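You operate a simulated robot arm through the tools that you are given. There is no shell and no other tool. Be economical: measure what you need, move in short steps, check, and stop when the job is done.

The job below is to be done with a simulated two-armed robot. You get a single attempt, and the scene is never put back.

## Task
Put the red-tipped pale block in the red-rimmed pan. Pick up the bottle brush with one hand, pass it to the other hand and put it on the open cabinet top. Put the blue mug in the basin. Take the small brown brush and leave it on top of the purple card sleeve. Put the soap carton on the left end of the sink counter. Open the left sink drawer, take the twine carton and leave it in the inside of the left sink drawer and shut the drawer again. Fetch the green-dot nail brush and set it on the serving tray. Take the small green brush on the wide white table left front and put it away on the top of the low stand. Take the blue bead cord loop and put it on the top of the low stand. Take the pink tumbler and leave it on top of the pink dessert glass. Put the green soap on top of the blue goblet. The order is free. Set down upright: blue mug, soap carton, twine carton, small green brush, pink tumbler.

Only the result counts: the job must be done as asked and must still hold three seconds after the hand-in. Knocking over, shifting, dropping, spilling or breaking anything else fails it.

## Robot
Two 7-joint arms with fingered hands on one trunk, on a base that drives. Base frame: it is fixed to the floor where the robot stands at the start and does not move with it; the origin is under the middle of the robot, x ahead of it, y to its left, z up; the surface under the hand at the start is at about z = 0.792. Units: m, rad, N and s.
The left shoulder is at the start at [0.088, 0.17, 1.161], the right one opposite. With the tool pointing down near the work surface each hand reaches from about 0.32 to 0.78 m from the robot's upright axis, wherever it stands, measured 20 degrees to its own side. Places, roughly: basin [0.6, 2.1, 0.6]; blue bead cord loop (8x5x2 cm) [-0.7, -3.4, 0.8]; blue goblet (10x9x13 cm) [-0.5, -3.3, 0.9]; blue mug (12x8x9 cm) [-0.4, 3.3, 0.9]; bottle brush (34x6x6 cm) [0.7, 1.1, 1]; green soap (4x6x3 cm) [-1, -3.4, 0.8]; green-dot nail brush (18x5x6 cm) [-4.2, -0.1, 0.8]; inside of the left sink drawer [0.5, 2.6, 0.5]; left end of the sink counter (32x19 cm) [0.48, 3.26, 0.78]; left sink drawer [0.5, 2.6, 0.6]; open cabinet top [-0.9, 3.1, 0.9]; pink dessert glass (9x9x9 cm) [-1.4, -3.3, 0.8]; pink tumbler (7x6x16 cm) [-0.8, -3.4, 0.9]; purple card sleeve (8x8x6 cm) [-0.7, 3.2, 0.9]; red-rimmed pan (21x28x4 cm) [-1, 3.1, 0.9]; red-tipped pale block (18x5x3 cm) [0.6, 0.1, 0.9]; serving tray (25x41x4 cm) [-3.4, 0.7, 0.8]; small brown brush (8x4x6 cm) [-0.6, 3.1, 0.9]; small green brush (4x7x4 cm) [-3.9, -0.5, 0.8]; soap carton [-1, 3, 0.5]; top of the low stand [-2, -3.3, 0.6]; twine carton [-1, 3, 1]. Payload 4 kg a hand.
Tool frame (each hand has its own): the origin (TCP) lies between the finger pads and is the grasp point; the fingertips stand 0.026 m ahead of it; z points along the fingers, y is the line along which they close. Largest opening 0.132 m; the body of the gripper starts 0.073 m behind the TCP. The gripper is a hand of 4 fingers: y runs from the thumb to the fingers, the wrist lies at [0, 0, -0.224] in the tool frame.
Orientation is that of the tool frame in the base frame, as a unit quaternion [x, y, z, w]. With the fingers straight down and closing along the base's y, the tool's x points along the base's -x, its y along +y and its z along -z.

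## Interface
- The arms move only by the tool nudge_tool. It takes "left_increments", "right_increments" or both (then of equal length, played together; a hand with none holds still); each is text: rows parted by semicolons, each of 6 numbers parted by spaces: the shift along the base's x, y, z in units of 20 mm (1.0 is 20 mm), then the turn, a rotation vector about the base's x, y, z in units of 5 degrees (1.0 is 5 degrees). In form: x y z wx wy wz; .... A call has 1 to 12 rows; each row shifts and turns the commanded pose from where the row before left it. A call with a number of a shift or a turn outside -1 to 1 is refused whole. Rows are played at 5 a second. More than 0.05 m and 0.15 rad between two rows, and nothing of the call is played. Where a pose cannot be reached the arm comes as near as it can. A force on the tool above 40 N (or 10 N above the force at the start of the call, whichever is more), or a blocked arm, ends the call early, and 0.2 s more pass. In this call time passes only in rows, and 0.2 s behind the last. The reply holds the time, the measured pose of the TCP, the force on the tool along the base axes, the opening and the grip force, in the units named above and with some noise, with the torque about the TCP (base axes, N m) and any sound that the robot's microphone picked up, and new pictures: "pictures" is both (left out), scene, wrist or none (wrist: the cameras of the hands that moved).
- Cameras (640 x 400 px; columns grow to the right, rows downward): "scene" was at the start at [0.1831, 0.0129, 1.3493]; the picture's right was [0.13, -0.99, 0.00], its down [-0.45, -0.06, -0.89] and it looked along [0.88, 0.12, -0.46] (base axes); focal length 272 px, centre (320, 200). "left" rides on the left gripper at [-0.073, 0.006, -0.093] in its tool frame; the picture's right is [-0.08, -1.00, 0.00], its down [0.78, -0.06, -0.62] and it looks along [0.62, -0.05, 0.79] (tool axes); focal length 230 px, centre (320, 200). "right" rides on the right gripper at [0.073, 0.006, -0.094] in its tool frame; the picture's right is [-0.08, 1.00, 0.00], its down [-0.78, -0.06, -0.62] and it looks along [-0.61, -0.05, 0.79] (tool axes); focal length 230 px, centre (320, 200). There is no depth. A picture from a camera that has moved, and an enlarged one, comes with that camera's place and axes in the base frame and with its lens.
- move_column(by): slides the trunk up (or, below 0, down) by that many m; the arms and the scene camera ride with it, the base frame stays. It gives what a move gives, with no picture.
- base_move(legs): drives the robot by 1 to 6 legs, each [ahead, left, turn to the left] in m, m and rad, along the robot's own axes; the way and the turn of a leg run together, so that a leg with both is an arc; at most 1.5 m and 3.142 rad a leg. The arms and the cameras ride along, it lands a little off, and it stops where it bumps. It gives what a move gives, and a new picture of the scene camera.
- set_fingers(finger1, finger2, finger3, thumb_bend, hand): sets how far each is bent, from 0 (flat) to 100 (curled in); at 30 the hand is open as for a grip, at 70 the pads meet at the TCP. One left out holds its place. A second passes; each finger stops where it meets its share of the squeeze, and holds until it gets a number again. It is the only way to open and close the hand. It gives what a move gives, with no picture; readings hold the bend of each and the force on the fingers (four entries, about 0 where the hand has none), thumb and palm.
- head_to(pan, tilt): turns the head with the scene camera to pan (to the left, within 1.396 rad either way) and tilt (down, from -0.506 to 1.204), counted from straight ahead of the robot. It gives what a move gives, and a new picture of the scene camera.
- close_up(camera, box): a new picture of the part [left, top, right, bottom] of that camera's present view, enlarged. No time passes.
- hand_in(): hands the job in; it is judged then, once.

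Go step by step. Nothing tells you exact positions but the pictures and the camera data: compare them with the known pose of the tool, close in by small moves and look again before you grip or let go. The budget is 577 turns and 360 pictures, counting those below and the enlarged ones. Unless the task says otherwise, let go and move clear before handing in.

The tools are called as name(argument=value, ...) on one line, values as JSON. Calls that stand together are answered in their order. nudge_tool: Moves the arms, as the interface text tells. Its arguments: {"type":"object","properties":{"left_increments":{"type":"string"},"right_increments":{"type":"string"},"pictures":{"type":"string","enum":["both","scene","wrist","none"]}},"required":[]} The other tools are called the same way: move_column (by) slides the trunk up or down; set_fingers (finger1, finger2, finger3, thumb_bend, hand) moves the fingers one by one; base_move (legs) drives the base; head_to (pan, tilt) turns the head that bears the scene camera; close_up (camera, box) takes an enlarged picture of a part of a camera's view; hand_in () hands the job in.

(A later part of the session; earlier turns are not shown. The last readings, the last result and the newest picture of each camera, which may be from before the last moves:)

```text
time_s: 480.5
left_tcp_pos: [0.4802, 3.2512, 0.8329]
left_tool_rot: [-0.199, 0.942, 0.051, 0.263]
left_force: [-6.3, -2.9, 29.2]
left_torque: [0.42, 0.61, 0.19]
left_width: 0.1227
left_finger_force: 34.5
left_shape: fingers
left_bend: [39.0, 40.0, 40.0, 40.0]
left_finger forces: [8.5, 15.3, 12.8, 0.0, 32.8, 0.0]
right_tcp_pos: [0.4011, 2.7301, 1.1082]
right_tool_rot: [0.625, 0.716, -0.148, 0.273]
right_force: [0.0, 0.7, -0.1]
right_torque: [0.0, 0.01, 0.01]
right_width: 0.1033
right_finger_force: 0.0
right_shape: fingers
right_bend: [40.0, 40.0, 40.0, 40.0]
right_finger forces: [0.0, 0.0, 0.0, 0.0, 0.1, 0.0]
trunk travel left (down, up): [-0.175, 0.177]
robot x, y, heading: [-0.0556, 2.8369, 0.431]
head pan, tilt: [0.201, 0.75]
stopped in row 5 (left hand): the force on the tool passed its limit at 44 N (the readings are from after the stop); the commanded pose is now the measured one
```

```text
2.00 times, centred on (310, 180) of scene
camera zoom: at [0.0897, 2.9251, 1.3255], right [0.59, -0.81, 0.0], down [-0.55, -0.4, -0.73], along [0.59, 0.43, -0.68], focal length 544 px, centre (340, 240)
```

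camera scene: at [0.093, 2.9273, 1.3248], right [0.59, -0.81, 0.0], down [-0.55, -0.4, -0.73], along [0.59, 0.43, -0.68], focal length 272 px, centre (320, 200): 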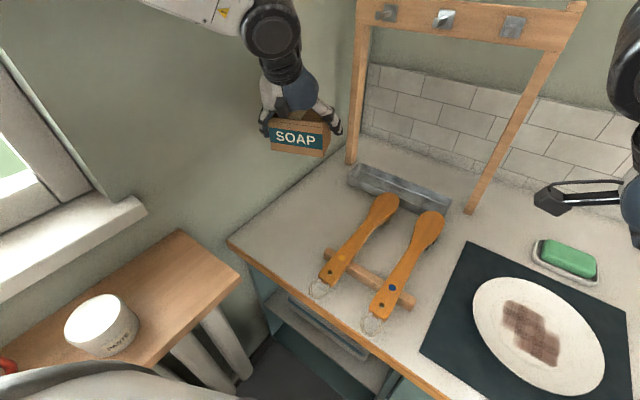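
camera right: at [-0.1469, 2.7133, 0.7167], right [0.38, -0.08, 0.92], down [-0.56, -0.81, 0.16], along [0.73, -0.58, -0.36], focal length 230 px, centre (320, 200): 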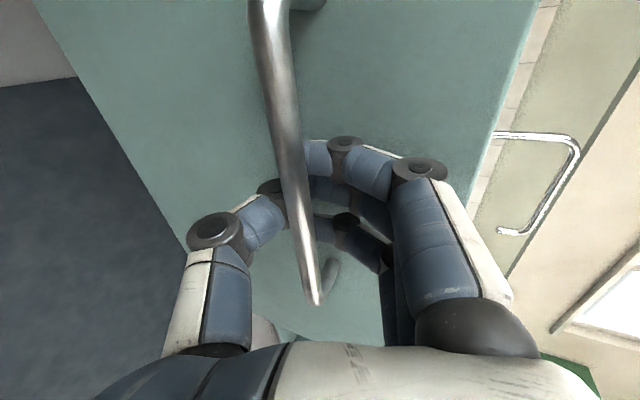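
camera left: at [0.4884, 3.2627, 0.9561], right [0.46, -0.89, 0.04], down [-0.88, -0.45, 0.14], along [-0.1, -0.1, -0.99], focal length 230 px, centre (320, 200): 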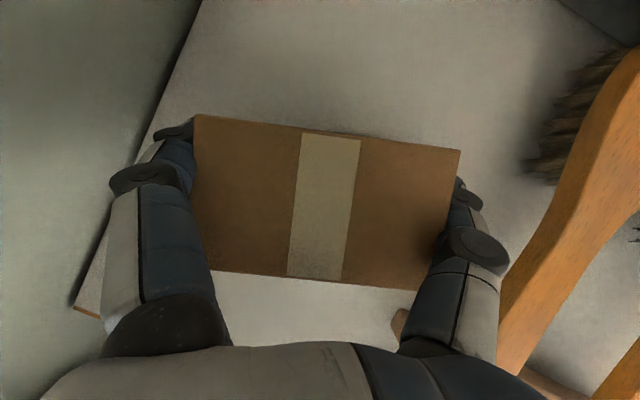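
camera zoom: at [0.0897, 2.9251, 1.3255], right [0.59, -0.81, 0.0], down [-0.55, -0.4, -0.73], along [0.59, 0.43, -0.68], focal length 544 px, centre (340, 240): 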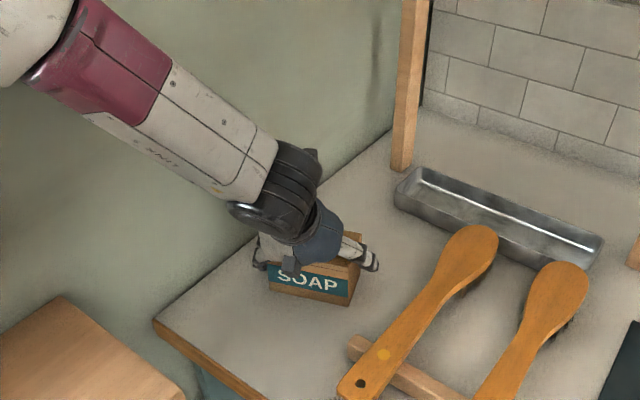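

The carton rests on the counter. Release gently and retreat upward.

nudge_tool(left_increments="0 0 0.2 0 0 0", pictures="none")

set_fingers(hand="left", finger1=32, finger2=32, finger3=32, thumb_bend=32)

nudge_tool(left_increments="0 0 0.3 0 0 0;0 0 0.5 0 0 0", pictures="none")

set_fingers(hand="left", finger1=24, finger2=24, finger3=24, thumb_bend=24)

nudge_tool(left_increments="0 0 1 0 0 0;0 0 1 0 0 0;0 0 1 0 0 0;0 0 1 0 0 0;0 0 1 0 0 0;0 0 1 0 0 0;0 0 1 0 0 0;0 0 1 0 0 0;0 0 1 0 0 0;0 0 1 0 0 0", pictures="scene")

```text
time_s: 480.9
left_tcp_pos: [0.4821, 3.2504, 0.8324]
left_tool_rot: [-0.2, 0.943, 0.053, 0.262]
left_force: [1.4, -1.5, 19.8]
left_torque: [0.29, 0.55, 0.11]
left_width: 0.1227
left_finger_force: 32.6
left_shape: fingers
left_bend: [39.0, 40.0, 40.0, 40.0]
left_finger forces: [8.0, 13.7, 11.2, 0.0, 32.8, 0.1]
right_tcp_pos: [0.4015, 2.7304, 1.1078]
right_tool_rot: [0.626, 0.716, -0.149, 0.272]
right_force: [-0.4, -0.1, 0.8]
right_torque: [0.0, 0.02, -0.01]
right_width: 0.1034
right_finger_force: 0.1
right_shape: fingers
right_bend: [40.0, 40.0, 40.0, 40.0]
right_finger forces: [0.1, 0.1, 0.1, 0.1, 0.0, 0.0]
trunk travel left (down, up): [-0.175, 0.177]
robot x, y, heading: [-0.0591, 2.8335, 0.427]
head pan, tilt: [0.201, 0.75]
```

```text
time_s: 481.9
left_tcp_pos: [0.4796, 3.2505, 0.833]
left_tool_rot: [-0.199, 0.944, 0.052, 0.26]
left_force: [1.4, -1.4, 21.0]
left_torque: [-0.29, 0.34, 0.02]
left_width: 0.1359
left_finger_force: 12.3
left_shape: fingers
left_bend: [32.0, 31.0, 31.0, 32.0]
left_finger forces: [0.0, 6.1, 4.2, 0.0, 14.4, 0.1]
right_tcp_pos: [0.4026, 2.73, 1.1067]
right_tool_rot: [0.626, 0.716, -0.149, 0.272]
right_force: [-0.4, 0.2, 0.0]
right_torque: [-0.01, -0.02, 0.02]
right_width: 0.1033
right_finger_force: 0.1
right_shape: fingers
right_bend: [40.0, 40.0, 40.0, 40.0]
right_finger forces: [0.1, 0.0, 0.0, 0.0, 0.0, 0.1]
trunk travel left (down, up): [-0.175, 0.177]
robot x, y, heading: [-0.0539, 2.8372, 0.43]
head pan, tilt: [0.201, 0.75]
```

```text
time_s: 482.5
left_tcp_pos: [0.4788, 3.2511, 0.8454]
left_tool_rot: [-0.2, 0.944, 0.052, 0.258]
left_force: [-0.7, -1.5, -0.9]
left_torque: [0.0, 0.03, -0.01]
left_width: 0.1354
left_finger_force: 10.1
left_shape: fingers
left_bend: [32.0, 31.0, 31.0, 31.0]
left_finger forces: [0.0, 4.9, 6.5, 0.0, 9.3, 0.1]
right_tcp_pos: [0.4038, 2.7314, 1.1056]
right_tool_rot: [0.625, 0.716, -0.149, 0.272]
right_force: [0.6, 0.3, -0.2]
right_torque: [0.0, 0.0, 0.0]
right_width: 0.1034
right_finger_force: 0.1
right_shape: fingers
right_bend: [40.0, 40.0, 40.0, 40.0]
right_finger forces: [0.0, 0.0, 0.0, 0.0, 0.0, 0.0]
trunk travel left (down, up): [-0.175, 0.177]
robot x, y, heading: [-0.0582, 2.8403, 0.435]
head pan, tilt: [0.201, 0.75]
```

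```text
time_s: 483.5
left_tcp_pos: [0.4808, 3.251, 0.847]
left_tool_rot: [-0.199, 0.944, 0.052, 0.259]
left_force: [0.2, 0.1, -0.8]
left_torque: [0.01, -0.02, -0.01]
left_width: 0.1486
left_finger_force: 0.4
left_shape: fingers
left_bend: [24.0, 24.0, 24.0, 24.0]
left_finger forces: [0.0, 0.0, 0.3, 0.1, 0.0, 0.0]
right_tcp_pos: [0.4041, 2.7324, 1.1063]
right_tool_rot: [0.626, 0.716, -0.15, 0.273]
right_force: [-1.1, 0.2, 0.2]
right_torque: [0.04, 0.0, 0.01]
right_width: 0.1034
right_finger_force: 0.0
right_shape: fingers
right_bend: [40.0, 40.0, 40.0, 40.0]
right_finger forces: [0.0, 0.1, 0.0, 0.0, 0.1, 0.0]
trunk travel left (down, up): [-0.175, 0.177]
robot x, y, heading: [-0.0583, 2.8365, 0.433]
head pan, tilt: [0.201, 0.75]
```

```text
time_s: 485.7
left_tcp_pos: [0.481, 3.2512, 1.047]
left_tool_rot: [-0.199, 0.944, 0.052, 0.26]
left_force: [0.1, -0.1, -0.4]
left_torque: [-0.01, 0.01, -0.01]
left_width: 0.1486
left_finger_force: 0.0
left_shape: fingers
left_bend: [24.0, 24.0, 24.0, 24.0]
left_finger forces: [0.0, 0.0, 0.1, 0.0, 0.0, 0.0]
right_tcp_pos: [0.4021, 2.7306, 1.1068]
right_tool_rot: [0.626, 0.715, -0.149, 0.272]
right_force: [0.4, -0.4, -0.2]
right_torque: [-0.03, 0.0, -0.02]
right_width: 0.1034
right_finger_force: 0.0
right_shape: fingers
right_bend: [40.0, 40.0, 40.0, 40.0]
right_finger forces: [0.0, 0.1, 0.0, 0.0, 0.0, 0.0]
trunk travel left (down, up): [-0.175, 0.177]
robot x, y, heading: [-0.0597, 2.8372, 0.433]
head pan, tilt: [0.201, 0.75]
camera scene: at [0.0923, 2.9266, 1.3249], right [0.59, -0.81, 0.0], down [-0.55, -0.4, -0.73], along [0.59, 0.43, -0.68], focal length 272 px, centre (320, 200)
```

scene: 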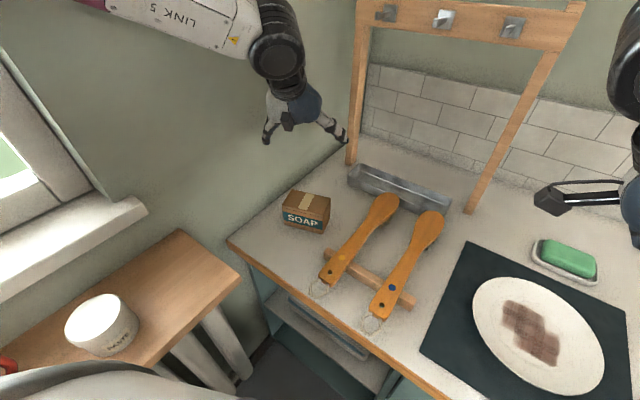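

Soap carton placed upright on the counter's left end. The north side is done; now the west side. I back out into the room and turn to face west.

base_move(legs=[[-0.5, -0.4, 0], [-0.685, -0.41, 0], [0, 0, 2.7]])

head_to(pan=0.3, tilt=0.25)

```text
time_s: 500.0
left_tcp_pos: [-1.4524, 1.4599, 1.0462]
left_tool_rot: [0.964, -0.013, -0.264, -0.007]
left_force: [-0.2, 0.2, 0.6]
left_torque: [0.02, -0.01, -0.03]
left_width: 0.1487
left_finger_force: 0.1
left_shape: fingers
left_bend: [24.0, 24.0, 24.0, 24.0]
left_finger forces: [0.1, 0.1, 0.1, 0.0, 0.1, 0.0]
right_tcp_pos: [-1.1582, 1.8955, 1.1066]
right_tool_rot: [-0.56, 0.768, 0.232, 0.205]
right_force: [0.5, -0.5, -1.4]
right_torque: [0.0, -0.02, -0.01]
right_width: 0.1033
right_finger_force: 0.0
right_shape: fingers
right_bend: [40.0, 40.0, 40.0, 40.0]
right_finger forces: [0.1, 0.1, 0.1, 0.0, 0.1, 0.1]
trunk travel left (down, up): [-0.175, 0.177]
robot x, y, heading: [-0.7856, 1.6001, 3.126]
head pan, tilt: [0.201, 0.75]
camera scene: at [-0.9639, 1.588, 1.3248], right [-0.19, 0.98, 0.0], down [0.67, 0.13, -0.73], along [-0.72, -0.14, -0.68], focal length 272 px, centre (320, 200)
```

scene: 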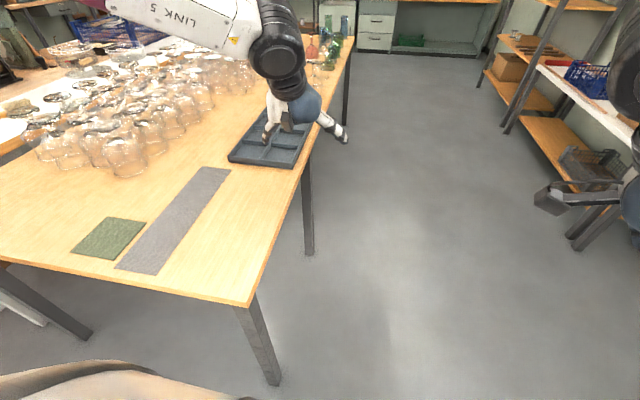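

```text
time_s: 501.0
left_tcp_pos: [-1.4514, 1.4584, 1.0455]
left_tool_rot: [0.964, -0.012, -0.265, -0.006]
left_force: [-0.4, 0.2, -0.2]
left_torque: [-0.04, 0.01, -0.02]
left_width: 0.1486
left_finger_force: 0.1
left_shape: fingers
left_bend: [24.0, 24.0, 24.0, 24.0]
left_finger forces: [0.0, 0.1, 0.0, 0.0, 0.0, 0.1]
right_tcp_pos: [-1.1575, 1.8959, 1.1072]
right_tool_rot: [-0.561, 0.768, 0.233, 0.205]
right_force: [0.0, -0.6, 0.4]
right_torque: [-0.01, -0.01, -0.03]
right_width: 0.1034
right_finger_force: 0.1
right_shape: fingers
right_bend: [40.0, 40.0, 40.0, 40.0]
right_finger forces: [0.0, 0.1, 0.1, 0.0, 0.1, 0.0]
trunk travel left (down, up): [-0.175, 0.177]
robot x, y, heading: [-0.7828, 1.6061, 3.128]
head pan, tilt: [0.3, 0.25]
camera scene: at [-0.9721, 1.5771, 1.3698], right [-0.29, 0.96, 0.0], down [0.24, 0.07, -0.97], along [-0.93, -0.28, -0.25], focal length 272 px, centre (320, 200)
```

scene: 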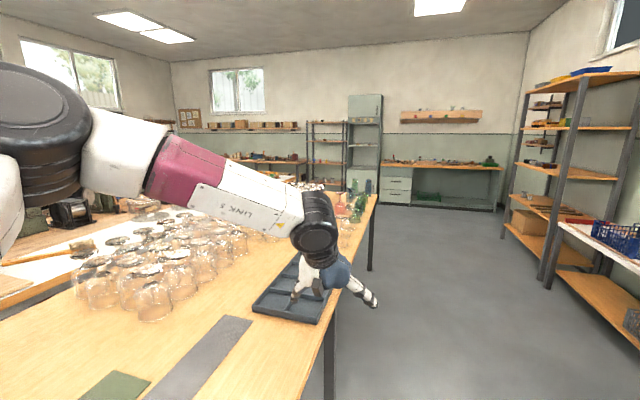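

A large glass-laden table fills the middle (x −1.2…−3.4, y<1.4). I drive west along the free corridor north of it.

base_move(legs=[[0, -0.35, 0], [1.5, 0, 0], [1.5, 0, 0]])

head_to(pan=0.9, tilt=0.35)

```text
time_s: 518.6
left_tcp_pos: [-4.4452, 1.8355, 1.0466]
left_tool_rot: [0.964, -0.012, -0.264, -0.007]
left_force: [-0.9, 0.2, 0.4]
left_torque: [-0.03, -0.01, 0.0]
left_width: 0.1487
left_finger_force: 0.0
left_shape: fingers
left_bend: [24.0, 24.0, 24.0, 24.0]
left_finger forces: [0.0, 0.1, 0.0, 0.1, 0.1, 0.0]
right_tcp_pos: [-4.1527, 2.2717, 1.1078]
right_tool_rot: [-0.561, 0.767, 0.233, 0.205]
right_force: [-0.3, 0.3, 0.6]
right_torque: [0.03, 0.02, 0.0]
right_width: 0.1034
right_finger_force: 0.1
right_shape: fingers
right_bend: [40.0, 40.0, 40.0, 40.0]
right_finger forces: [0.1, 0.1, 0.0, 0.0, 0.0, 0.1]
trunk travel left (down, up): [-0.175, 0.177]
robot x, y, heading: [-3.7829, 1.9798, 3.131]
head pan, tilt: [0.3, 0.25]
camera scene: at [-3.967, 1.954, 1.3699], right [-0.29, 0.96, 0.0], down [0.24, 0.07, -0.97], along [-0.93, -0.28, -0.25], focal length 272 px, centre (320, 200)
```

scene: 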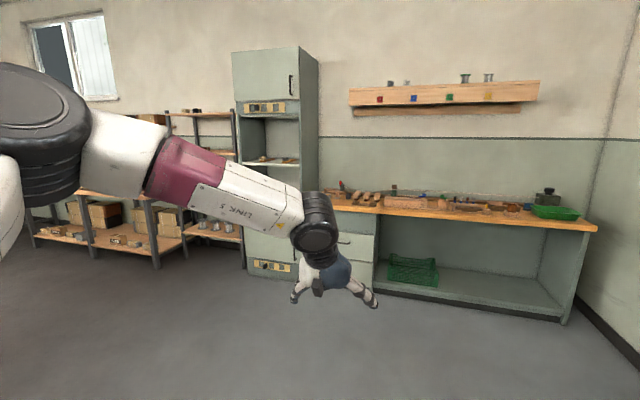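

```text
time_s: 519.6
left_tcp_pos: [-4.4465, 1.8355, 1.0461]
left_tool_rot: [0.964, -0.013, -0.265, -0.007]
left_force: [0.2, 0.3, 0.9]
left_torque: [0.0, -0.01, 0.01]
left_width: 0.1486
left_finger_force: 0.1
left_shape: fingers
left_bend: [24.0, 24.0, 24.0, 24.0]
left_finger forces: [0.1, 0.1, 0.0, 0.0, 0.1, 0.0]
right_tcp_pos: [-4.1527, 2.2725, 1.1065]
right_tool_rot: [-0.56, 0.768, 0.233, 0.206]
right_force: [-0.2, 0.9, -0.5]
right_torque: [0.04, -0.02, -0.03]
right_width: 0.1031
right_finger_force: 0.1
right_shape: fingers
right_bend: [40.0, 40.0, 40.0, 40.0]
right_finger forces: [0.1, 0.0, 0.0, 0.1, 0.1, 0.1]
trunk travel left (down, up): [-0.175, 0.177]
robot x, y, heading: [-3.7796, 1.9793, 3.136]
head pan, tilt: [0.901, 0.351]
camera scene: at [-3.936, 1.9084, 1.3605], right [-0.78, 0.63, 0.0], down [0.22, 0.27, -0.94], along [-0.59, -0.73, -0.34], focal length 272 px, centre (320, 200)
```

scene: 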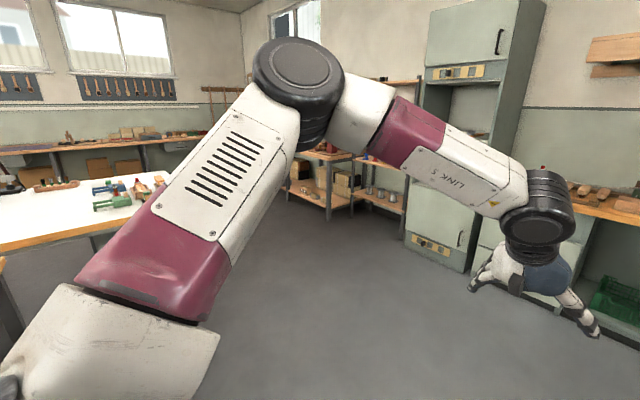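

The white table lies to the south. I turn to face it.

base_move(legs=[[0, 0, 1.571]])

head_to(pan=0.0, tilt=0.4)

```text
time_s: 523.8
left_tcp_pos: [-3.6439, 1.3128, 1.0468]
left_tool_rot: [0.693, 0.671, -0.192, 0.181]
left_force: [0.0, 0.6, 0.1]
left_torque: [-0.01, 0.01, -0.05]
left_width: 0.1486
left_finger_force: 0.0
left_shape: fingers
left_bend: [24.0, 24.0, 24.0, 24.0]
left_finger forces: [0.1, 0.0, 0.1, 0.0, 0.0, 0.0]
right_tcp_pos: [-4.0778, 1.609, 1.106]
right_tool_rot: [0.939, -0.15, -0.31, 0.018]
right_force: [0.4, -0.1, -0.3]
right_torque: [0.01, -0.03, 0.0]
right_width: 0.1033
right_finger_force: 0.1
right_shape: fingers
right_bend: [40.0, 40.0, 40.0, 40.0]
right_finger forces: [0.0, 0.0, 0.1, 0.0, 0.0, 0.0]
trunk travel left (down, up): [-0.175, 0.177]
robot x, y, heading: [-3.783, 1.9809, -1.589]
head pan, tilt: [0.901, 0.351]
camera scene: at [-3.7124, 1.8264, 1.3605], right [-0.63, -0.77, 0.0], down [-0.27, 0.22, -0.94], along [0.73, -0.6, -0.34], focal length 272 px, centre (320, 200)
```

scene: 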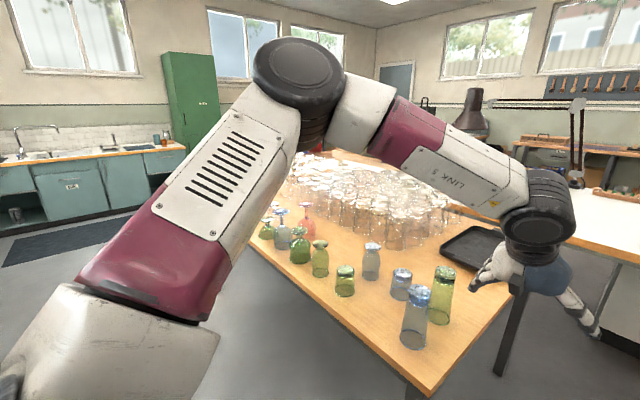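

```text
time_s: 525.0
left_tcp_pos: [-3.6433, 1.3121, 1.0464]
left_tool_rot: [0.693, 0.67, -0.192, 0.182]
left_force: [0.4, 0.1, 0.6]
left_torque: [-0.01, 0.03, 0.02]
left_width: 0.1488
left_finger_force: 0.1
left_shape: fingers
left_bend: [24.0, 24.0, 24.0, 24.0]
left_finger forces: [0.1, 0.0, 0.1, 0.0, 0.1, 0.1]
right_tcp_pos: [-4.077, 1.6094, 1.1075]
right_tool_rot: [0.939, -0.151, -0.309, 0.018]
right_force: [0.7, -0.2, -0.7]
right_torque: [0.0, 0.02, 0.01]
right_width: 0.1031
right_finger_force: 0.0
right_shape: fingers
right_bend: [40.0, 40.0, 40.0, 40.0]
right_finger forces: [0.1, 0.0, 0.0, 0.1, 0.0, 0.0]
trunk travel left (down, up): [-0.175, 0.177]
robot x, y, heading: [-3.7787, 1.9789, -1.582]
head pan, tilt: [0.0, 0.4]
camera scene: at [-3.786, 1.7929, 1.3559], right [-1.0, 0.02, 0.0], down [0.01, 0.39, -0.92], along [-0.01, -0.92, -0.39], focal length 272 px, centre (320, 200)
```

scene: 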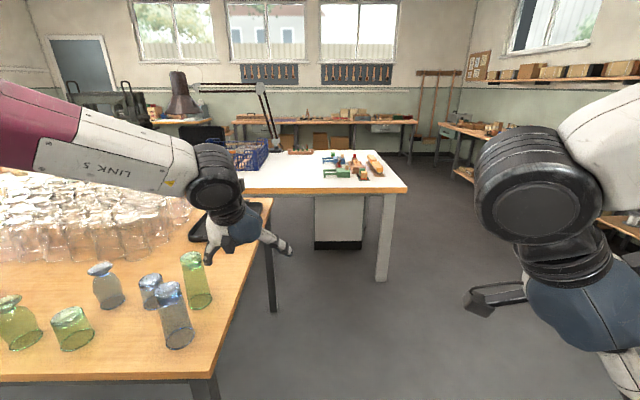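

I see the dark serving tray at the glass table's west end and the white table with nail brushes beyond. First I restore the right hand to a natural downward pose in this free space.

nudge_tool(right_increments="-0.5 -0.4 0 0 -0.6 0.5;-0.5 -0.4 0 0 -0.6 0.5;-0.5 -0.4 0 0 -0.6 0.5;-0.5 -0.4 0 0 -0.6 0.5;-0.5 -0.4 0 0 -0.6 0.5;-0.5 -0.4 0 0 -0.6 0.5;-0.5 -0.4 0 0 -0.6 0.5;-0.5 -0.4 0 0 -0.6 0.5;-0.5 -0.4 0 0 -0.6 0.5;-0.5 -0.4 0 0 -0.6 0.5;-0.5 -0.4 0 0 -0.6 0.5;-0.5 -0.4 0 0 -0.6 0.5", pictures="none")

nudge_tool(right_increments="0 0 0 0 0 1;0 0 0 0 0 1;0 0 0 0 0 1;0 0 0 0 0 1;0 0 0 0 0 1;0 0 0 0 0 1;0 0 0 0 0 1;0 0 0 0 0 1;0 0 0 0 0 1;0 0 0 0 0 1;0 0 0 0 0 1;0 0 0 0 0 1", pictures="scene")

```text
time_s: 527.6
left_tcp_pos: [-3.6442, 1.3133, 1.0467]
left_tool_rot: [0.693, 0.671, -0.192, 0.182]
left_force: [-0.1, 1.0, 0.4]
left_torque: [-0.01, -0.01, -0.02]
left_width: 0.1487
left_finger_force: 0.0
left_shape: fingers
left_bend: [24.0, 24.0, 24.0, 24.0]
left_finger forces: [0.1, 0.1, 0.0, 0.1, 0.0, 0.0]
right_tcp_pos: [-4.1982, 1.5123, 1.1064]
right_tool_rot: [0.994, 0.096, 0.007, 0.05]
right_force: [0.4, 0.5, -0.3]
right_torque: [0.01, 0.02, 0.01]
right_width: 0.1037
right_finger_force: 0.0
right_shape: fingers
right_bend: [40.0, 40.0, 40.0, 40.0]
right_finger forces: [0.0, 0.0, 0.0, 0.0, 0.1, 0.0]
trunk travel left (down, up): [-0.175, 0.177]
robot x, y, heading: [-3.7781, 1.9747, -1.592]
head pan, tilt: [0.0, 0.4]
```

```text
time_s: 530.2
left_tcp_pos: [-3.6441, 1.3123, 1.0462]
left_tool_rot: [0.693, 0.67, -0.193, 0.182]
left_force: [0.6, 0.1, -0.3]
left_torque: [0.01, 0.03, -0.02]
left_width: 0.1488
left_finger_force: 0.0
left_shape: fingers
left_bend: [24.0, 24.0, 24.0, 24.0]
left_finger forces: [0.0, 0.0, 0.0, 0.0, 0.1, 0.0]
right_tcp_pos: [-4.1982, 1.5138, 1.1062]
right_tool_rot: [0.812, 0.581, 0.032, 0.039]
right_force: [-0.5, 0.2, 0.4]
right_torque: [0.01, 0.01, -0.02]
right_width: 0.1033
right_finger_force: 0.1
right_shape: fingers
right_bend: [40.0, 40.0, 40.0, 40.0]
right_finger forces: [0.1, 0.0, 0.2, 0.0, 0.0, 0.0]
trunk travel left (down, up): [-0.175, 0.177]
robot x, y, heading: [-3.781, 1.9819, -1.591]
head pan, tilt: [0.0, 0.4]
camera scene: at [-3.786, 1.7928, 1.3559], right [-1.0, 0.02, 0.0], down [0.01, 0.39, -0.92], along [-0.02, -0.92, -0.39], focal length 272 px, centre (320, 200)
```

scene: 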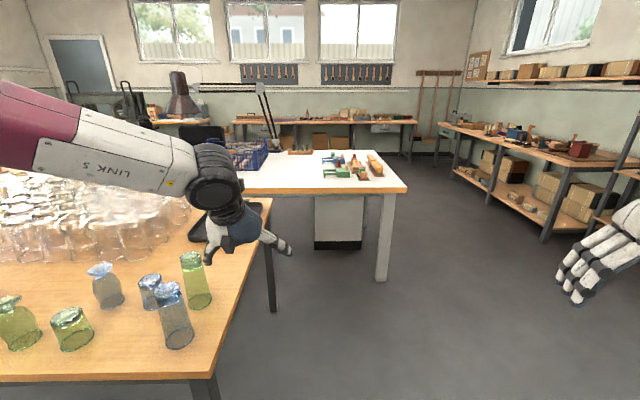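

The right arm is natural again. I drive round to the west side of the white table and face east.

base_move(legs=[[0, -1.15, 0], [1.5, 0, 0], [0.35, 0, 0], [0, 0, 1.59]])

head_to(pan=-0.1, tilt=0.65)

```text
time_s: 553.4
left_tcp_pos: [-4.2812, 0.2919, 1.0463]
left_tool_rot: [-0.002, 0.964, -0.002, 0.265]
left_force: [0.3, 0.7, -0.8]
left_torque: [0.0, -0.01, 0.0]
left_width: 0.1487
left_finger_force: 0.0
left_shape: fingers
left_bend: [24.0, 24.0, 24.0, 24.0]
left_finger forces: [0.0, 0.0, 0.0, 0.0, 0.0, 0.0]
right_tcp_pos: [-4.4612, -0.2689, 1.1066]
right_tool_rot: [0.147, 0.988, 0.05, 0.005]
right_force: [-0.1, 1.0, -0.3]
right_torque: [-0.01, -0.03, -0.02]
right_width: 0.1033
right_finger_force: 0.0
right_shape: fingers
right_bend: [40.0, 40.0, 40.0, 40.0]
right_finger forces: [0.1, 0.0, 0.0, 0.1, 0.1, 0.0]
trunk travel left (down, up): [-0.175, 0.177]
robot x, y, heading: [-4.9416, 0.1268, 0.017]
head pan, tilt: [0.0, 0.4]
camera scene: at [-4.7554, 0.1349, 1.3559], right [0.02, -1.0, 0.0], down [-0.39, -0.01, -0.92], along [0.92, 0.02, -0.39], focal length 272 px, centre (320, 200)
```

scene: 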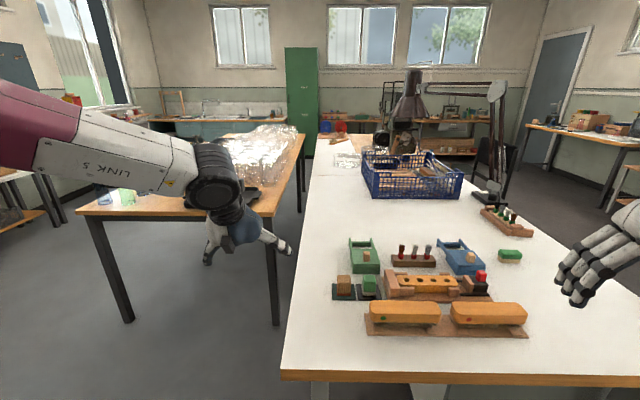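

```text
time_s: 554.2
left_tcp_pos: [-4.2802, 0.2925, 1.047]
left_tool_rot: [-0.001, 0.964, -0.003, 0.265]
left_force: [0.5, 0.5, 0.2]
left_torque: [-0.02, -0.02, -0.01]
left_width: 0.1487
left_finger_force: 0.0
left_shape: fingers
left_bend: [24.0, 24.0, 24.0, 24.0]
left_finger forces: [0.0, 0.1, 0.0, 0.0, 0.0, 0.0]
right_tcp_pos: [-4.4616, -0.2699, 1.1075]
right_tool_rot: [0.147, 0.988, 0.05, 0.006]
right_force: [0.7, -0.4, 0.0]
right_torque: [0.01, 0.02, 0.0]
right_width: 0.1034
right_finger_force: 0.0
right_shape: fingers
right_bend: [40.0, 40.0, 40.0, 40.0]
right_finger forces: [0.0, 0.0, 0.0, 0.0, 0.0, 0.0]
trunk travel left (down, up): [-0.175, 0.177]
robot x, y, heading: [-4.94, 0.1314, 0.024]
head pan, tilt: [-0.099, 0.649]
camera scene: at [-4.7616, 0.126, 1.3335], right [-0.08, -1.0, 0.0], down [-0.6, 0.05, -0.8], along [0.79, -0.06, -0.6], focal length 272 px, centre (320, 200)
```

scene: 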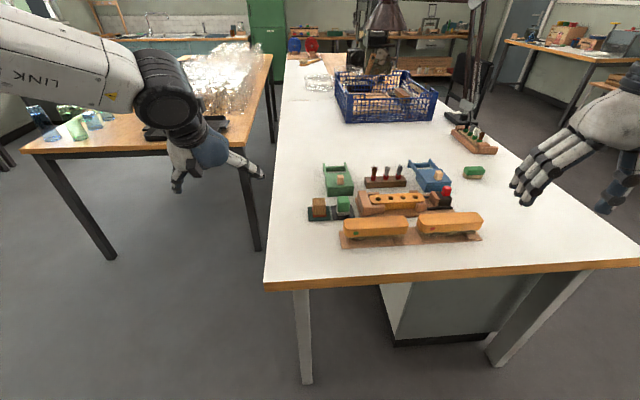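

Two orange nail brushes are in the front row; I zoom to find the green dot and see the small green brush.

close_up(camera="scene", box=[300, 140, 500, 265])

```text
3.20 times, centred on (400, 202) of scene
camera zoom: at [-4.7616, 0.126, 1.3335], right [-0.08, -1.0, 0.0], down [-0.6, 0.05, -0.8], along [0.79, -0.06, -0.6], focal length 870 px, centre (64, 192)
```

zoom: 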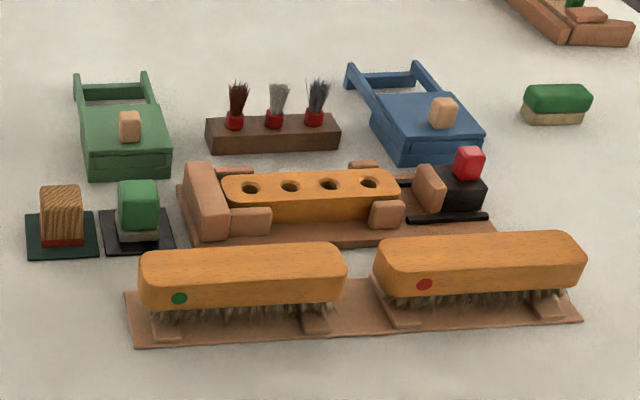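

The green-dot brush is the left one: centre ≈ (-4.245, -0.062), long axis along y. The small green brush at (-3.96, -0.50) matches the given place. I yaw the right hand to close along x and bring it above the nail brush.

base_move(legs=[[0, 0.08, 0]])

nudge_tool(right_increments="0.5 0.3 0 -0.3 0 -1;0.5 0.3 0 -0.3 0 -1;0.5 0.3 0 -0.3 0 -1;0.5 0.3 0 -0.2 0 -1;0.5 0.3 0 0 0 -1;0.5 0.3 0 0 0 -1;0.5 0.3 0 0 0 -1;0.5 0.3 0 0 0 -1;0.5 0.3 0 0 0 -1;0.5 0.3 0 0 0 -1;0.5 0.3 0 0 0 -1;0.5 0.3 0 0 0 -1", pictures="none")

nudge_tool(right_increments="0.8 0.6 0 0 0 -1;0.8 0.6 0 0 0 -1;0.8 0.6 0 0 0 -0.6;0.8 0.6 0 0 0 0;0.8 0.6 0 0 0 0;0.5 0.6 -1 0 0 0;0 0 -1 0 0 0", pictures="wrist")

```text
time_s: 555.5
left_tcp_pos: [-4.2817, 0.373, 1.0453]
left_tool_rot: [0.0, 0.964, -0.003, 0.265]
left_force: [0.2, 0.4, -0.5]
left_torque: [0.0, 0.03, -0.05]
left_width: 0.1486
left_finger_force: 0.1
left_shape: fingers
left_bend: [24.0, 24.0, 24.0, 24.0]
left_finger forces: [0.0, 0.1, 0.0, 0.1, 0.0, 0.0]
right_tcp_pos: [-4.4621, -0.1882, 1.1068]
right_tool_rot: [0.146, 0.988, 0.049, 0.005]
right_force: [0.2, 0.6, 0.0]
right_torque: [-0.01, -0.03, -0.01]
right_width: 0.1032
right_finger_force: 0.0
right_shape: fingers
right_bend: [40.0, 40.0, 40.0, 40.0]
right_finger forces: [0.0, 0.0, 0.0, 0.1, 0.1, 0.0]
trunk travel left (down, up): [-0.175, 0.177]
robot x, y, heading: [-4.9446, 0.2088, 0.022]
head pan, tilt: [-0.099, 0.649]
camera scene: at [-4.7631, 0.207, 1.3334], right [-0.08, -1.0, 0.0], down [-0.6, 0.05, -0.8], along [0.79, -0.06, -0.6], focal length 272 px, centre (320, 200)
```

scene: 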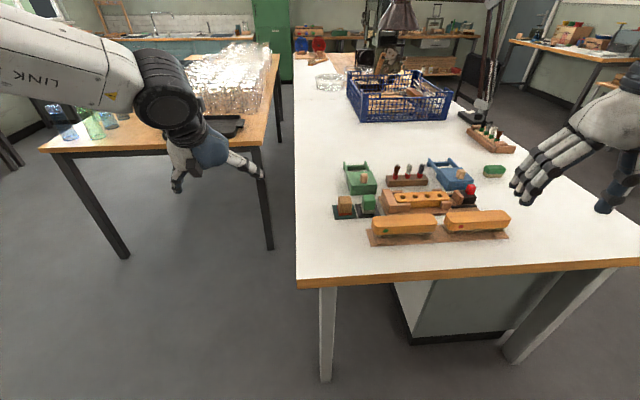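

```text
time_s: 558.1
left_tcp_pos: [-4.2824, 0.3726, 1.0459]
left_tool_rot: [-0.002, 0.964, -0.002, 0.264]
left_force: [0.2, 0.5, -0.7]
left_torque: [-0.02, -0.01, -0.01]
left_width: 0.1485
left_finger_force: 0.0
left_shape: fingers
left_bend: [24.0, 24.0, 24.0, 24.0]
left_finger forces: [0.1, 0.0, 0.0, 0.0, 0.0, 0.0]
right_tcp_pos: [-4.3421, -0.1162, 1.106]
right_tool_rot: [0.622, 0.783, -0.006, 0.019]
right_force: [0.4, 0.6, -1.3]
right_torque: [-0.01, 0.0, -0.01]
right_width: 0.1034
right_finger_force: 0.1
right_shape: fingers
right_bend: [40.0, 40.0, 40.0, 40.0]
right_finger forces: [0.0, 0.0, 0.0, 0.1, 0.0, 0.1]
trunk travel left (down, up): [-0.175, 0.177]
robot x, y, heading: [-4.9438, 0.2082, 0.019]
head pan, tilt: [-0.099, 0.649]
```

```text
time_s: 559.8
left_tcp_pos: [-4.2815, 0.3722, 1.0461]
left_tool_rot: [-0.001, 0.964, -0.003, 0.265]
left_force: [-1.0, 0.1, -0.9]
left_torque: [-0.01, -0.01, -0.01]
left_width: 0.1485
left_finger_force: 0.1
left_shape: fingers
left_bend: [24.0, 24.0, 24.0, 24.0]
left_finger forces: [0.1, 0.1, 0.1, 0.0, 0.0, 0.0]
right_tcp_pos: [-4.2514, -0.0464, 1.0671]
right_tool_rot: [0.706, 0.708, -0.008, 0.017]
right_force: [-0.6, 0.7, 0.1]
right_torque: [-0.03, 0.04, 0.01]
right_width: 0.1035
right_finger_force: 0.0
right_shape: fingers
right_bend: [40.0, 40.0, 40.0, 40.0]
right_finger forces: [0.1, 0.0, 0.1, 0.0, 0.0, 0.1]
trunk travel left (down, up): [-0.175, 0.177]
robot x, y, heading: [-4.9445, 0.2098, 0.019]
head pan, tilt: [-0.099, 0.649]
camera right: at [-4.248, 0.0314, 1.1577], right [1.0, -0.07, 0.02], down [-0.07, -0.76, 0.64], along [-0.03, -0.64, -0.76], focal length 230 px, centre (320, 200)
```

right: 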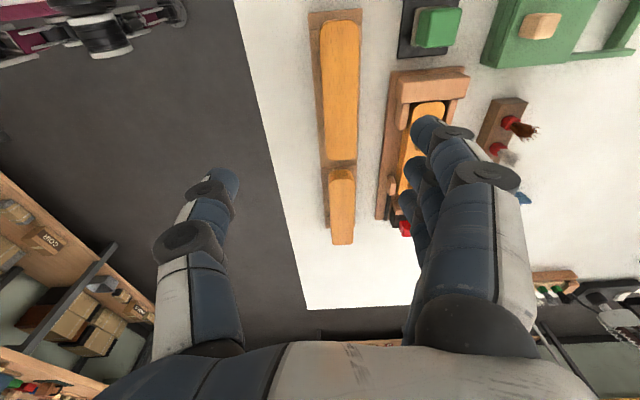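

Brush centre is (-4.2235, -0.058). I narrow the fingers, centre and descend.

set_fingers(hand="right", finger1=44, finger2=44, finger3=44, thumb_bend=44)

nudge_tool(right_increments="1 -0.6 0 0 0.3 0;0.4 0 -1 0 0 0;0 0 -1 0 0 0;0 0 -1 0 0 0;0 0 -1 0 0 0;0 0 -1 0 0 0;0 0 -1 0 0 0;0 0 -1 0 0 0", pictures="wrist")

```text
time_s: 560.8
left_tcp_pos: [-4.2813, 0.3727, 1.0462]
left_tool_rot: [-0.001, 0.964, -0.002, 0.265]
left_force: [0.7, -0.1, 0.0]
left_torque: [-0.01, -0.02, 0.01]
left_width: 0.1488
left_finger_force: 0.0
left_shape: fingers
left_bend: [24.0, 24.0, 24.0, 24.0]
left_finger forces: [0.1, 0.0, 0.1, 0.0, 0.1, 0.0]
right_tcp_pos: [-4.2515, -0.0455, 1.0666]
right_tool_rot: [0.706, 0.708, -0.009, 0.018]
right_force: [0.2, 0.3, -0.4]
right_torque: [-0.01, 0.02, 0.01]
right_width: 0.0912
right_finger_force: 0.0
right_shape: fingers
right_bend: [44.0, 44.0, 44.0, 44.0]
right_finger forces: [0.0, 0.0, 0.0, 0.0, 0.1, 0.0]
trunk travel left (down, up): [-0.175, 0.177]
robot x, y, heading: [-4.9436, 0.2069, 0.021]
head pan, tilt: [-0.099, 0.649]
```

```text
time_s: 562.5
left_tcp_pos: [-4.2821, 0.3723, 1.0465]
left_tool_rot: [-0.001, 0.964, -0.003, 0.265]
left_force: [-0.1, 0.5, -0.8]
left_torque: [0.0, -0.03, -0.01]
left_width: 0.1485
left_finger_force: 0.0
left_shape: fingers
left_bend: [24.0, 24.0, 24.0, 24.0]
left_finger forces: [0.0, 0.1, 0.0, 0.0, 0.0, 0.1]
right_tcp_pos: [-4.2245, -0.0565, 0.9265]
right_tool_rot: [0.706, 0.708, -0.019, 0.008]
right_force: [-0.6, -0.3, -0.8]
right_torque: [0.01, 0.02, 0.05]
right_width: 0.0911
right_finger_force: 0.1
right_shape: fingers
right_bend: [44.0, 44.0, 44.0, 44.0]
right_finger forces: [0.1, 0.1, 0.0, 0.0, 0.0, 0.0]
trunk travel left (down, up): [-0.175, 0.177]
robot x, y, heading: [-4.9398, 0.2117, 0.021]
head pan, tilt: [-0.099, 0.649]
camera right: at [-4.2184, 0.0198, 1.0167], right [1.0, -0.07, -0.01], down [-0.05, -0.76, 0.65], along [-0.05, -0.64, -0.76], focal length 230 px, centre (320, 200)
```

right: 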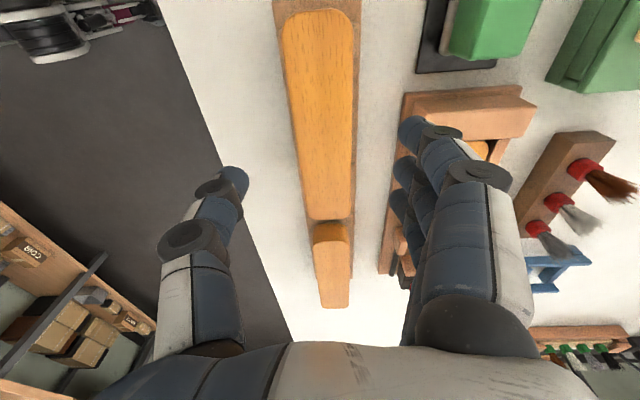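

nudge_tool(right_increments="0 0 -1 0 0 0;0 0 -1 0 0 0;0 0 -1 0 0 0;0 0 -0.8 0 0 0", pictures="none")

set_fingers(hand="right", finger1=70, finger2=70, finger3=70, thumb_bend=70)

nudge_tool(right_increments="0 0 1 0 0 0;0 0 1 0 0 0;0 0 1 0 0 0;0 0 1 0 0 0;0 0 1 0 0 0;0 0 1 0 0 0;0 0 1 0 0 0;0 0 1 0 0 0", pictures="wrist")

```text
time_s: 563.5
left_tcp_pos: [-4.2822, 0.3728, 1.0466]
left_tool_rot: [-0.001, 0.964, -0.003, 0.265]
left_force: [0.1, 0.0, 0.3]
left_torque: [0.0, 0.0, 0.02]
left_width: 0.1487
left_finger_force: 0.1
left_shape: fingers
left_bend: [24.0, 24.0, 24.0, 24.0]
left_finger forces: [0.0, 0.0, 0.0, 0.1, 0.0, 0.0]
right_tcp_pos: [-4.2245, -0.0575, 0.8498]
right_tool_rot: [0.706, 0.708, -0.018, 0.009]
right_force: [0.1, -1.1, 0.3]
right_torque: [0.0, 0.02, 0.0]
right_width: 0.0913
right_finger_force: 0.0
right_shape: fingers
right_bend: [44.0, 44.0, 44.0, 44.0]
right_finger forces: [0.1, 0.0, 0.0, 0.0, 0.0, 0.0]
trunk travel left (down, up): [-0.175, 0.177]
robot x, y, heading: [-4.9423, 0.2156, 0.019]
head pan, tilt: [-0.099, 0.649]
```

```text
time_s: 564.5
left_tcp_pos: [-4.2817, 0.372, 1.0463]
left_tool_rot: [-0.001, 0.964, -0.003, 0.264]
left_force: [-0.4, 0.2, 0.2]
left_torque: [-0.02, -0.02, 0.0]
left_width: 0.149
left_finger_force: 0.1
left_shape: fingers
left_bend: [24.0, 24.0, 24.0, 24.0]
left_finger forces: [0.0, 0.0, 0.1, 0.1, 0.0, 0.0]
right_tcp_pos: [-4.2254, -0.0577, 0.8506]
right_tool_rot: [0.706, 0.708, -0.016, 0.009]
right_force: [0.8, -0.7, -1.2]
right_torque: [-0.01, 0.01, -0.02]
right_width: 0.0476
right_finger_force: 20.0
right_shape: fingers
right_bend: [60.0, 60.0, 60.0, 61.0]
right_finger forces: [6.8, 6.7, 6.6, 0.0, 20.1, 0.0]
trunk travel left (down, up): [-0.175, 0.177]
robot x, y, heading: [-4.9432, 0.2111, 0.024]
head pan, tilt: [-0.099, 0.649]
```

```text
time_s: 566.4
left_tcp_pos: [-4.283, 0.3728, 1.0466]
left_tool_rot: [0.0, 0.964, -0.003, 0.265]
left_force: [1.0, 0.4, -0.3]
left_torque: [-0.01, 0.0, 0.0]
left_width: 0.1485
left_finger_force: 0.1
left_shape: fingers
left_bend: [24.0, 24.0, 24.0, 24.0]
left_finger forces: [0.0, 0.1, 0.0, 0.0, 0.0, 0.0]
right_tcp_pos: [-4.2248, -0.0575, 1.0115]
right_tool_rot: [0.706, 0.708, -0.017, 0.008]
right_force: [0.8, -0.3, -2.1]
right_torque: [-0.01, 0.0, -0.05]
right_width: 0.0476
right_finger_force: 20.0
right_shape: fingers
right_bend: [60.0, 60.0, 60.0, 61.0]
right_finger forces: [6.8, 6.5, 6.5, 0.1, 20.0, 0.1]
trunk travel left (down, up): [-0.175, 0.177]
robot x, y, heading: [-4.9448, 0.2124, 0.017]
head pan, tilt: [-0.099, 0.649]
camera right: at [-4.2181, 0.0197, 1.1013], right [1.0, -0.07, -0.01], down [-0.05, -0.76, 0.65], along [-0.05, -0.64, -0.76], focal length 230 px, centre (320, 200)
```

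right: 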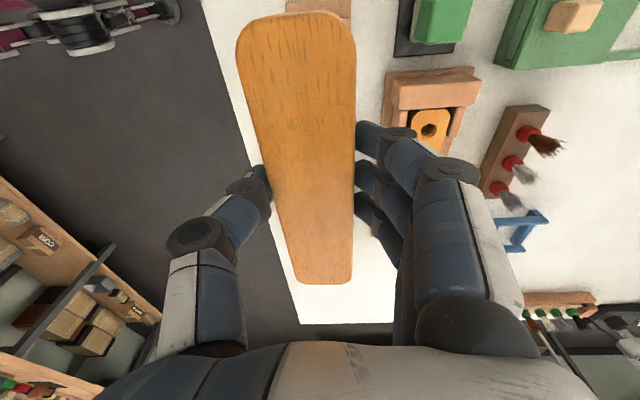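

Green-dot brush lifted. I raise both hands and drive to the west end of the glass table where the tray is.

nudge_tool(left_increments="0 0 1 0 0 0;0 0 1 0 0 0;0 0 1 0 0 0;0 0 1 0 0 0;0 0 1 0 0 0", right_increments="0 0 1 0 0 0;0 0 1 0 0 0;0 0 1 0 0 0;0 0 1 0 0 0;0 0 0 0 0 0", pictures="none")

base_move(legs=[[0, 0.7, 0], [0.7, 0, 0]])

head_to(pan=-0.35, tilt=0.75)

```text
time_s: 567.5
left_tcp_pos: [-4.2803, 0.3723, 1.1472]
left_tool_rot: [0.0, 0.964, -0.003, 0.265]
left_force: [-0.3, -1.0, -0.5]
left_torque: [-0.03, -0.01, 0.0]
left_width: 0.1487
left_finger_force: 0.0
left_shape: fingers
left_bend: [24.0, 24.0, 24.0, 24.0]
left_finger forces: [0.0, 0.0, 0.0, 0.0, 0.0, 0.1]
right_tcp_pos: [-4.2248, -0.0576, 1.0904]
right_tool_rot: [0.706, 0.708, -0.017, 0.009]
right_force: [0.6, -0.3, -1.0]
right_torque: [0.04, -0.01, -0.03]
right_width: 0.0473
right_finger_force: 19.8
right_shape: fingers
right_bend: [60.0, 60.0, 60.0, 61.0]
right_finger forces: [6.7, 6.7, 6.6, 0.1, 19.8, 0.0]
trunk travel left (down, up): [-0.175, 0.177]
robot x, y, heading: [-4.9423, 0.2105, 0.021]
head pan, tilt: [-0.099, 0.649]
```

```text
time_s: 577.6
left_tcp_pos: [-3.5962, 1.0894, 1.1467]
left_tool_rot: [0.0, 0.964, -0.003, 0.265]
left_force: [1.1, -0.1, -0.3]
left_torque: [0.0, -0.01, -0.02]
left_width: 0.149
left_finger_force: 0.0
left_shape: fingers
left_bend: [24.0, 24.0, 24.0, 24.0]
left_finger forces: [0.1, 0.0, 0.0, 0.0, 0.1, 0.1]
right_tcp_pos: [-3.5401, 0.66, 1.09]
right_tool_rot: [0.708, 0.706, -0.017, 0.009]
right_force: [0.4, -0.8, -2.1]
right_torque: [0.05, 0.03, 0.0]
right_width: 0.0474
right_finger_force: 20.6
right_shape: fingers
right_bend: [60.0, 60.0, 60.0, 61.0]
right_finger forces: [6.7, 6.6, 6.6, 0.1, 19.9, 0.1]
trunk travel left (down, up): [-0.175, 0.177]
robot x, y, heading: [-4.2612, 0.9287, 0.014]
head pan, tilt: [-0.099, 0.649]
camera scene: at [-4.0782, 0.9247, 1.3334], right [-0.08, -1.0, 0.0], down [-0.6, 0.05, -0.8], along [0.79, -0.07, -0.6], focal length 272 px, centre (320, 200)
```

scene: 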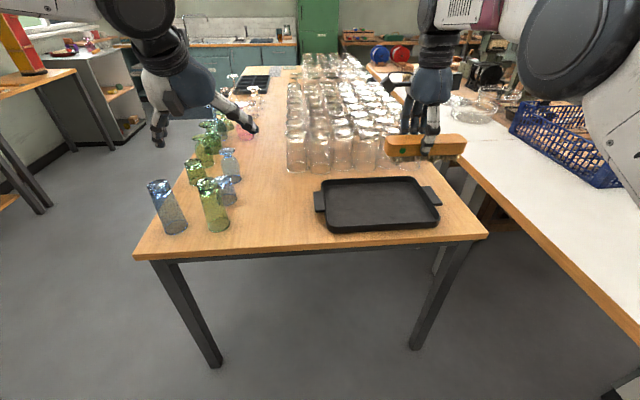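

```text
time_s: 578.4
left_tcp_pos: [-3.5946, 1.0891, 1.1468]
left_tool_rot: [0.001, 0.964, -0.003, 0.265]
left_force: [-0.4, -0.2, -0.6]
left_torque: [0.0, -0.03, 0.0]
left_width: 0.1487
left_finger_force: 0.1
left_shape: fingers
left_bend: [24.0, 24.0, 24.0, 24.0]
left_finger forces: [0.0, 0.1, 0.0, 0.1, 0.0, 0.0]
right_tcp_pos: [-3.5383, 0.6595, 1.0906]
right_tool_rot: [0.707, 0.707, -0.017, 0.009]
right_force: [-0.5, -0.4, -1.2]
right_torque: [0.05, -0.02, 0.0]
right_width: 0.0472
right_finger_force: 19.9
right_shape: fingers
right_bend: [60.0, 60.0, 60.0, 61.0]
right_finger forces: [6.7, 6.7, 6.7, 0.0, 19.9, 0.0]
trunk travel left (down, up): [-0.175, 0.177]
robot x, y, heading: [-4.2597, 0.9311, 0.018]
head pan, tilt: [-0.351, 0.75]
camera scene: at [-4.0867, 0.9048, 1.3248], right [-0.33, -0.94, 0.0], down [-0.64, 0.22, -0.73], along [0.69, -0.24, -0.68], focal length 272 px, centre (320, 200)
```

scene: 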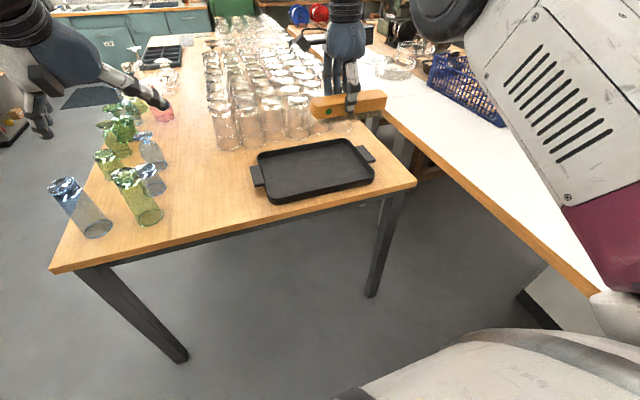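

Tray centre ≈ (-3.418, 0.687). I drive 0.12 m closer and lower the brush over it.

base_move(legs=[[0.12, 0.02, 0]])

nudge_tool(right_increments="0 0 -1 0 0 0;0 0 -1 0 0 0;0 0 -1 0 0 0;0 0 -1 0 0 0;0 0 -1 0 0 0;0 0 -1 0 0 0;0 0 -1 0 0 0;0 0 -1 0 0 0;0 0 -1 0 0 0", pictures="wrist")

```text
time_s: 579.6
left_tcp_pos: [-3.4752, 1.1109, 1.1466]
left_tool_rot: [0.002, 0.964, -0.004, 0.265]
left_force: [0.1, -0.4, -0.1]
left_torque: [-0.02, 0.01, -0.01]
left_width: 0.1487
left_finger_force: 0.2
left_shape: fingers
left_bend: [24.0, 24.0, 24.0, 24.0]
left_finger forces: [0.0, 0.1, 0.0, 0.1, 0.0, 0.0]
right_tcp_pos: [-3.4196, 0.6819, 1.0901]
right_tool_rot: [0.707, 0.707, -0.018, 0.009]
right_force: [-0.1, -0.2, -2.5]
right_torque: [0.03, 0.03, 0.0]
right_width: 0.0473
right_finger_force: 20.3
right_shape: fingers
right_bend: [60.0, 60.0, 60.0, 61.0]
right_finger forces: [6.7, 6.6, 6.6, 0.0, 20.0, 0.1]
trunk travel left (down, up): [-0.175, 0.177]
robot x, y, heading: [-4.1359, 0.9521, 0.015]
head pan, tilt: [-0.351, 0.75]
camera scene: at [-3.9661, 0.9266, 1.3248], right [-0.33, -0.94, 0.0], down [-0.64, 0.22, -0.73], along [0.69, -0.24, -0.68], focal length 272 px, centre (320, 200)
```

scene: 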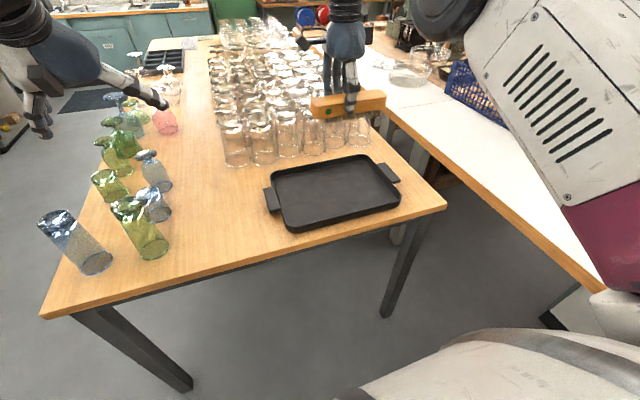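

```text
time_s: 581.6
left_tcp_pos: [-3.4762, 1.1108, 1.147]
left_tool_rot: [0.001, 0.965, -0.004, 0.264]
left_force: [1.4, 0.7, -1.0]
left_torque: [-0.02, -0.01, -0.01]
left_width: 0.1486
left_finger_force: 0.2
left_shape: fingers
left_bend: [24.0, 24.0, 24.0, 24.0]
left_finger forces: [0.1, 0.0, 0.1, 0.0, 0.0, 0.0]
right_tcp_pos: [-3.4201, 0.6814, 0.9095]
right_tool_rot: [0.707, 0.707, -0.018, 0.009]
right_force: [0.0, -0.7, -2.0]
right_torque: [0.02, -0.04, 0.01]
right_width: 0.0474
right_finger_force: 19.9
right_shape: fingers
right_bend: [60.0, 60.0, 60.0, 61.0]
right_finger forces: [6.7, 6.6, 6.5, 0.0, 19.7, 0.1]
trunk travel left (down, up): [-0.175, 0.177]
robot x, y, heading: [-4.1377, 0.9547, 0.019]
head pan, tilt: [-0.351, 0.75]
camera right: at [-3.4136, 0.758, 1.0003], right [1.0, -0.08, -0.01], down [-0.05, -0.76, 0.65], along [-0.06, -0.64, -0.76], focal length 230 px, centre (320, 200)
```

right: 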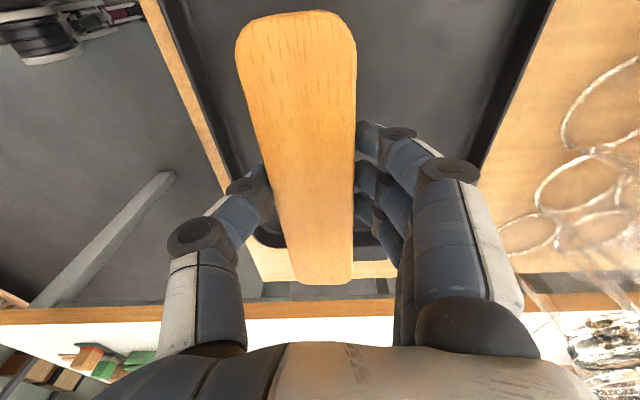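

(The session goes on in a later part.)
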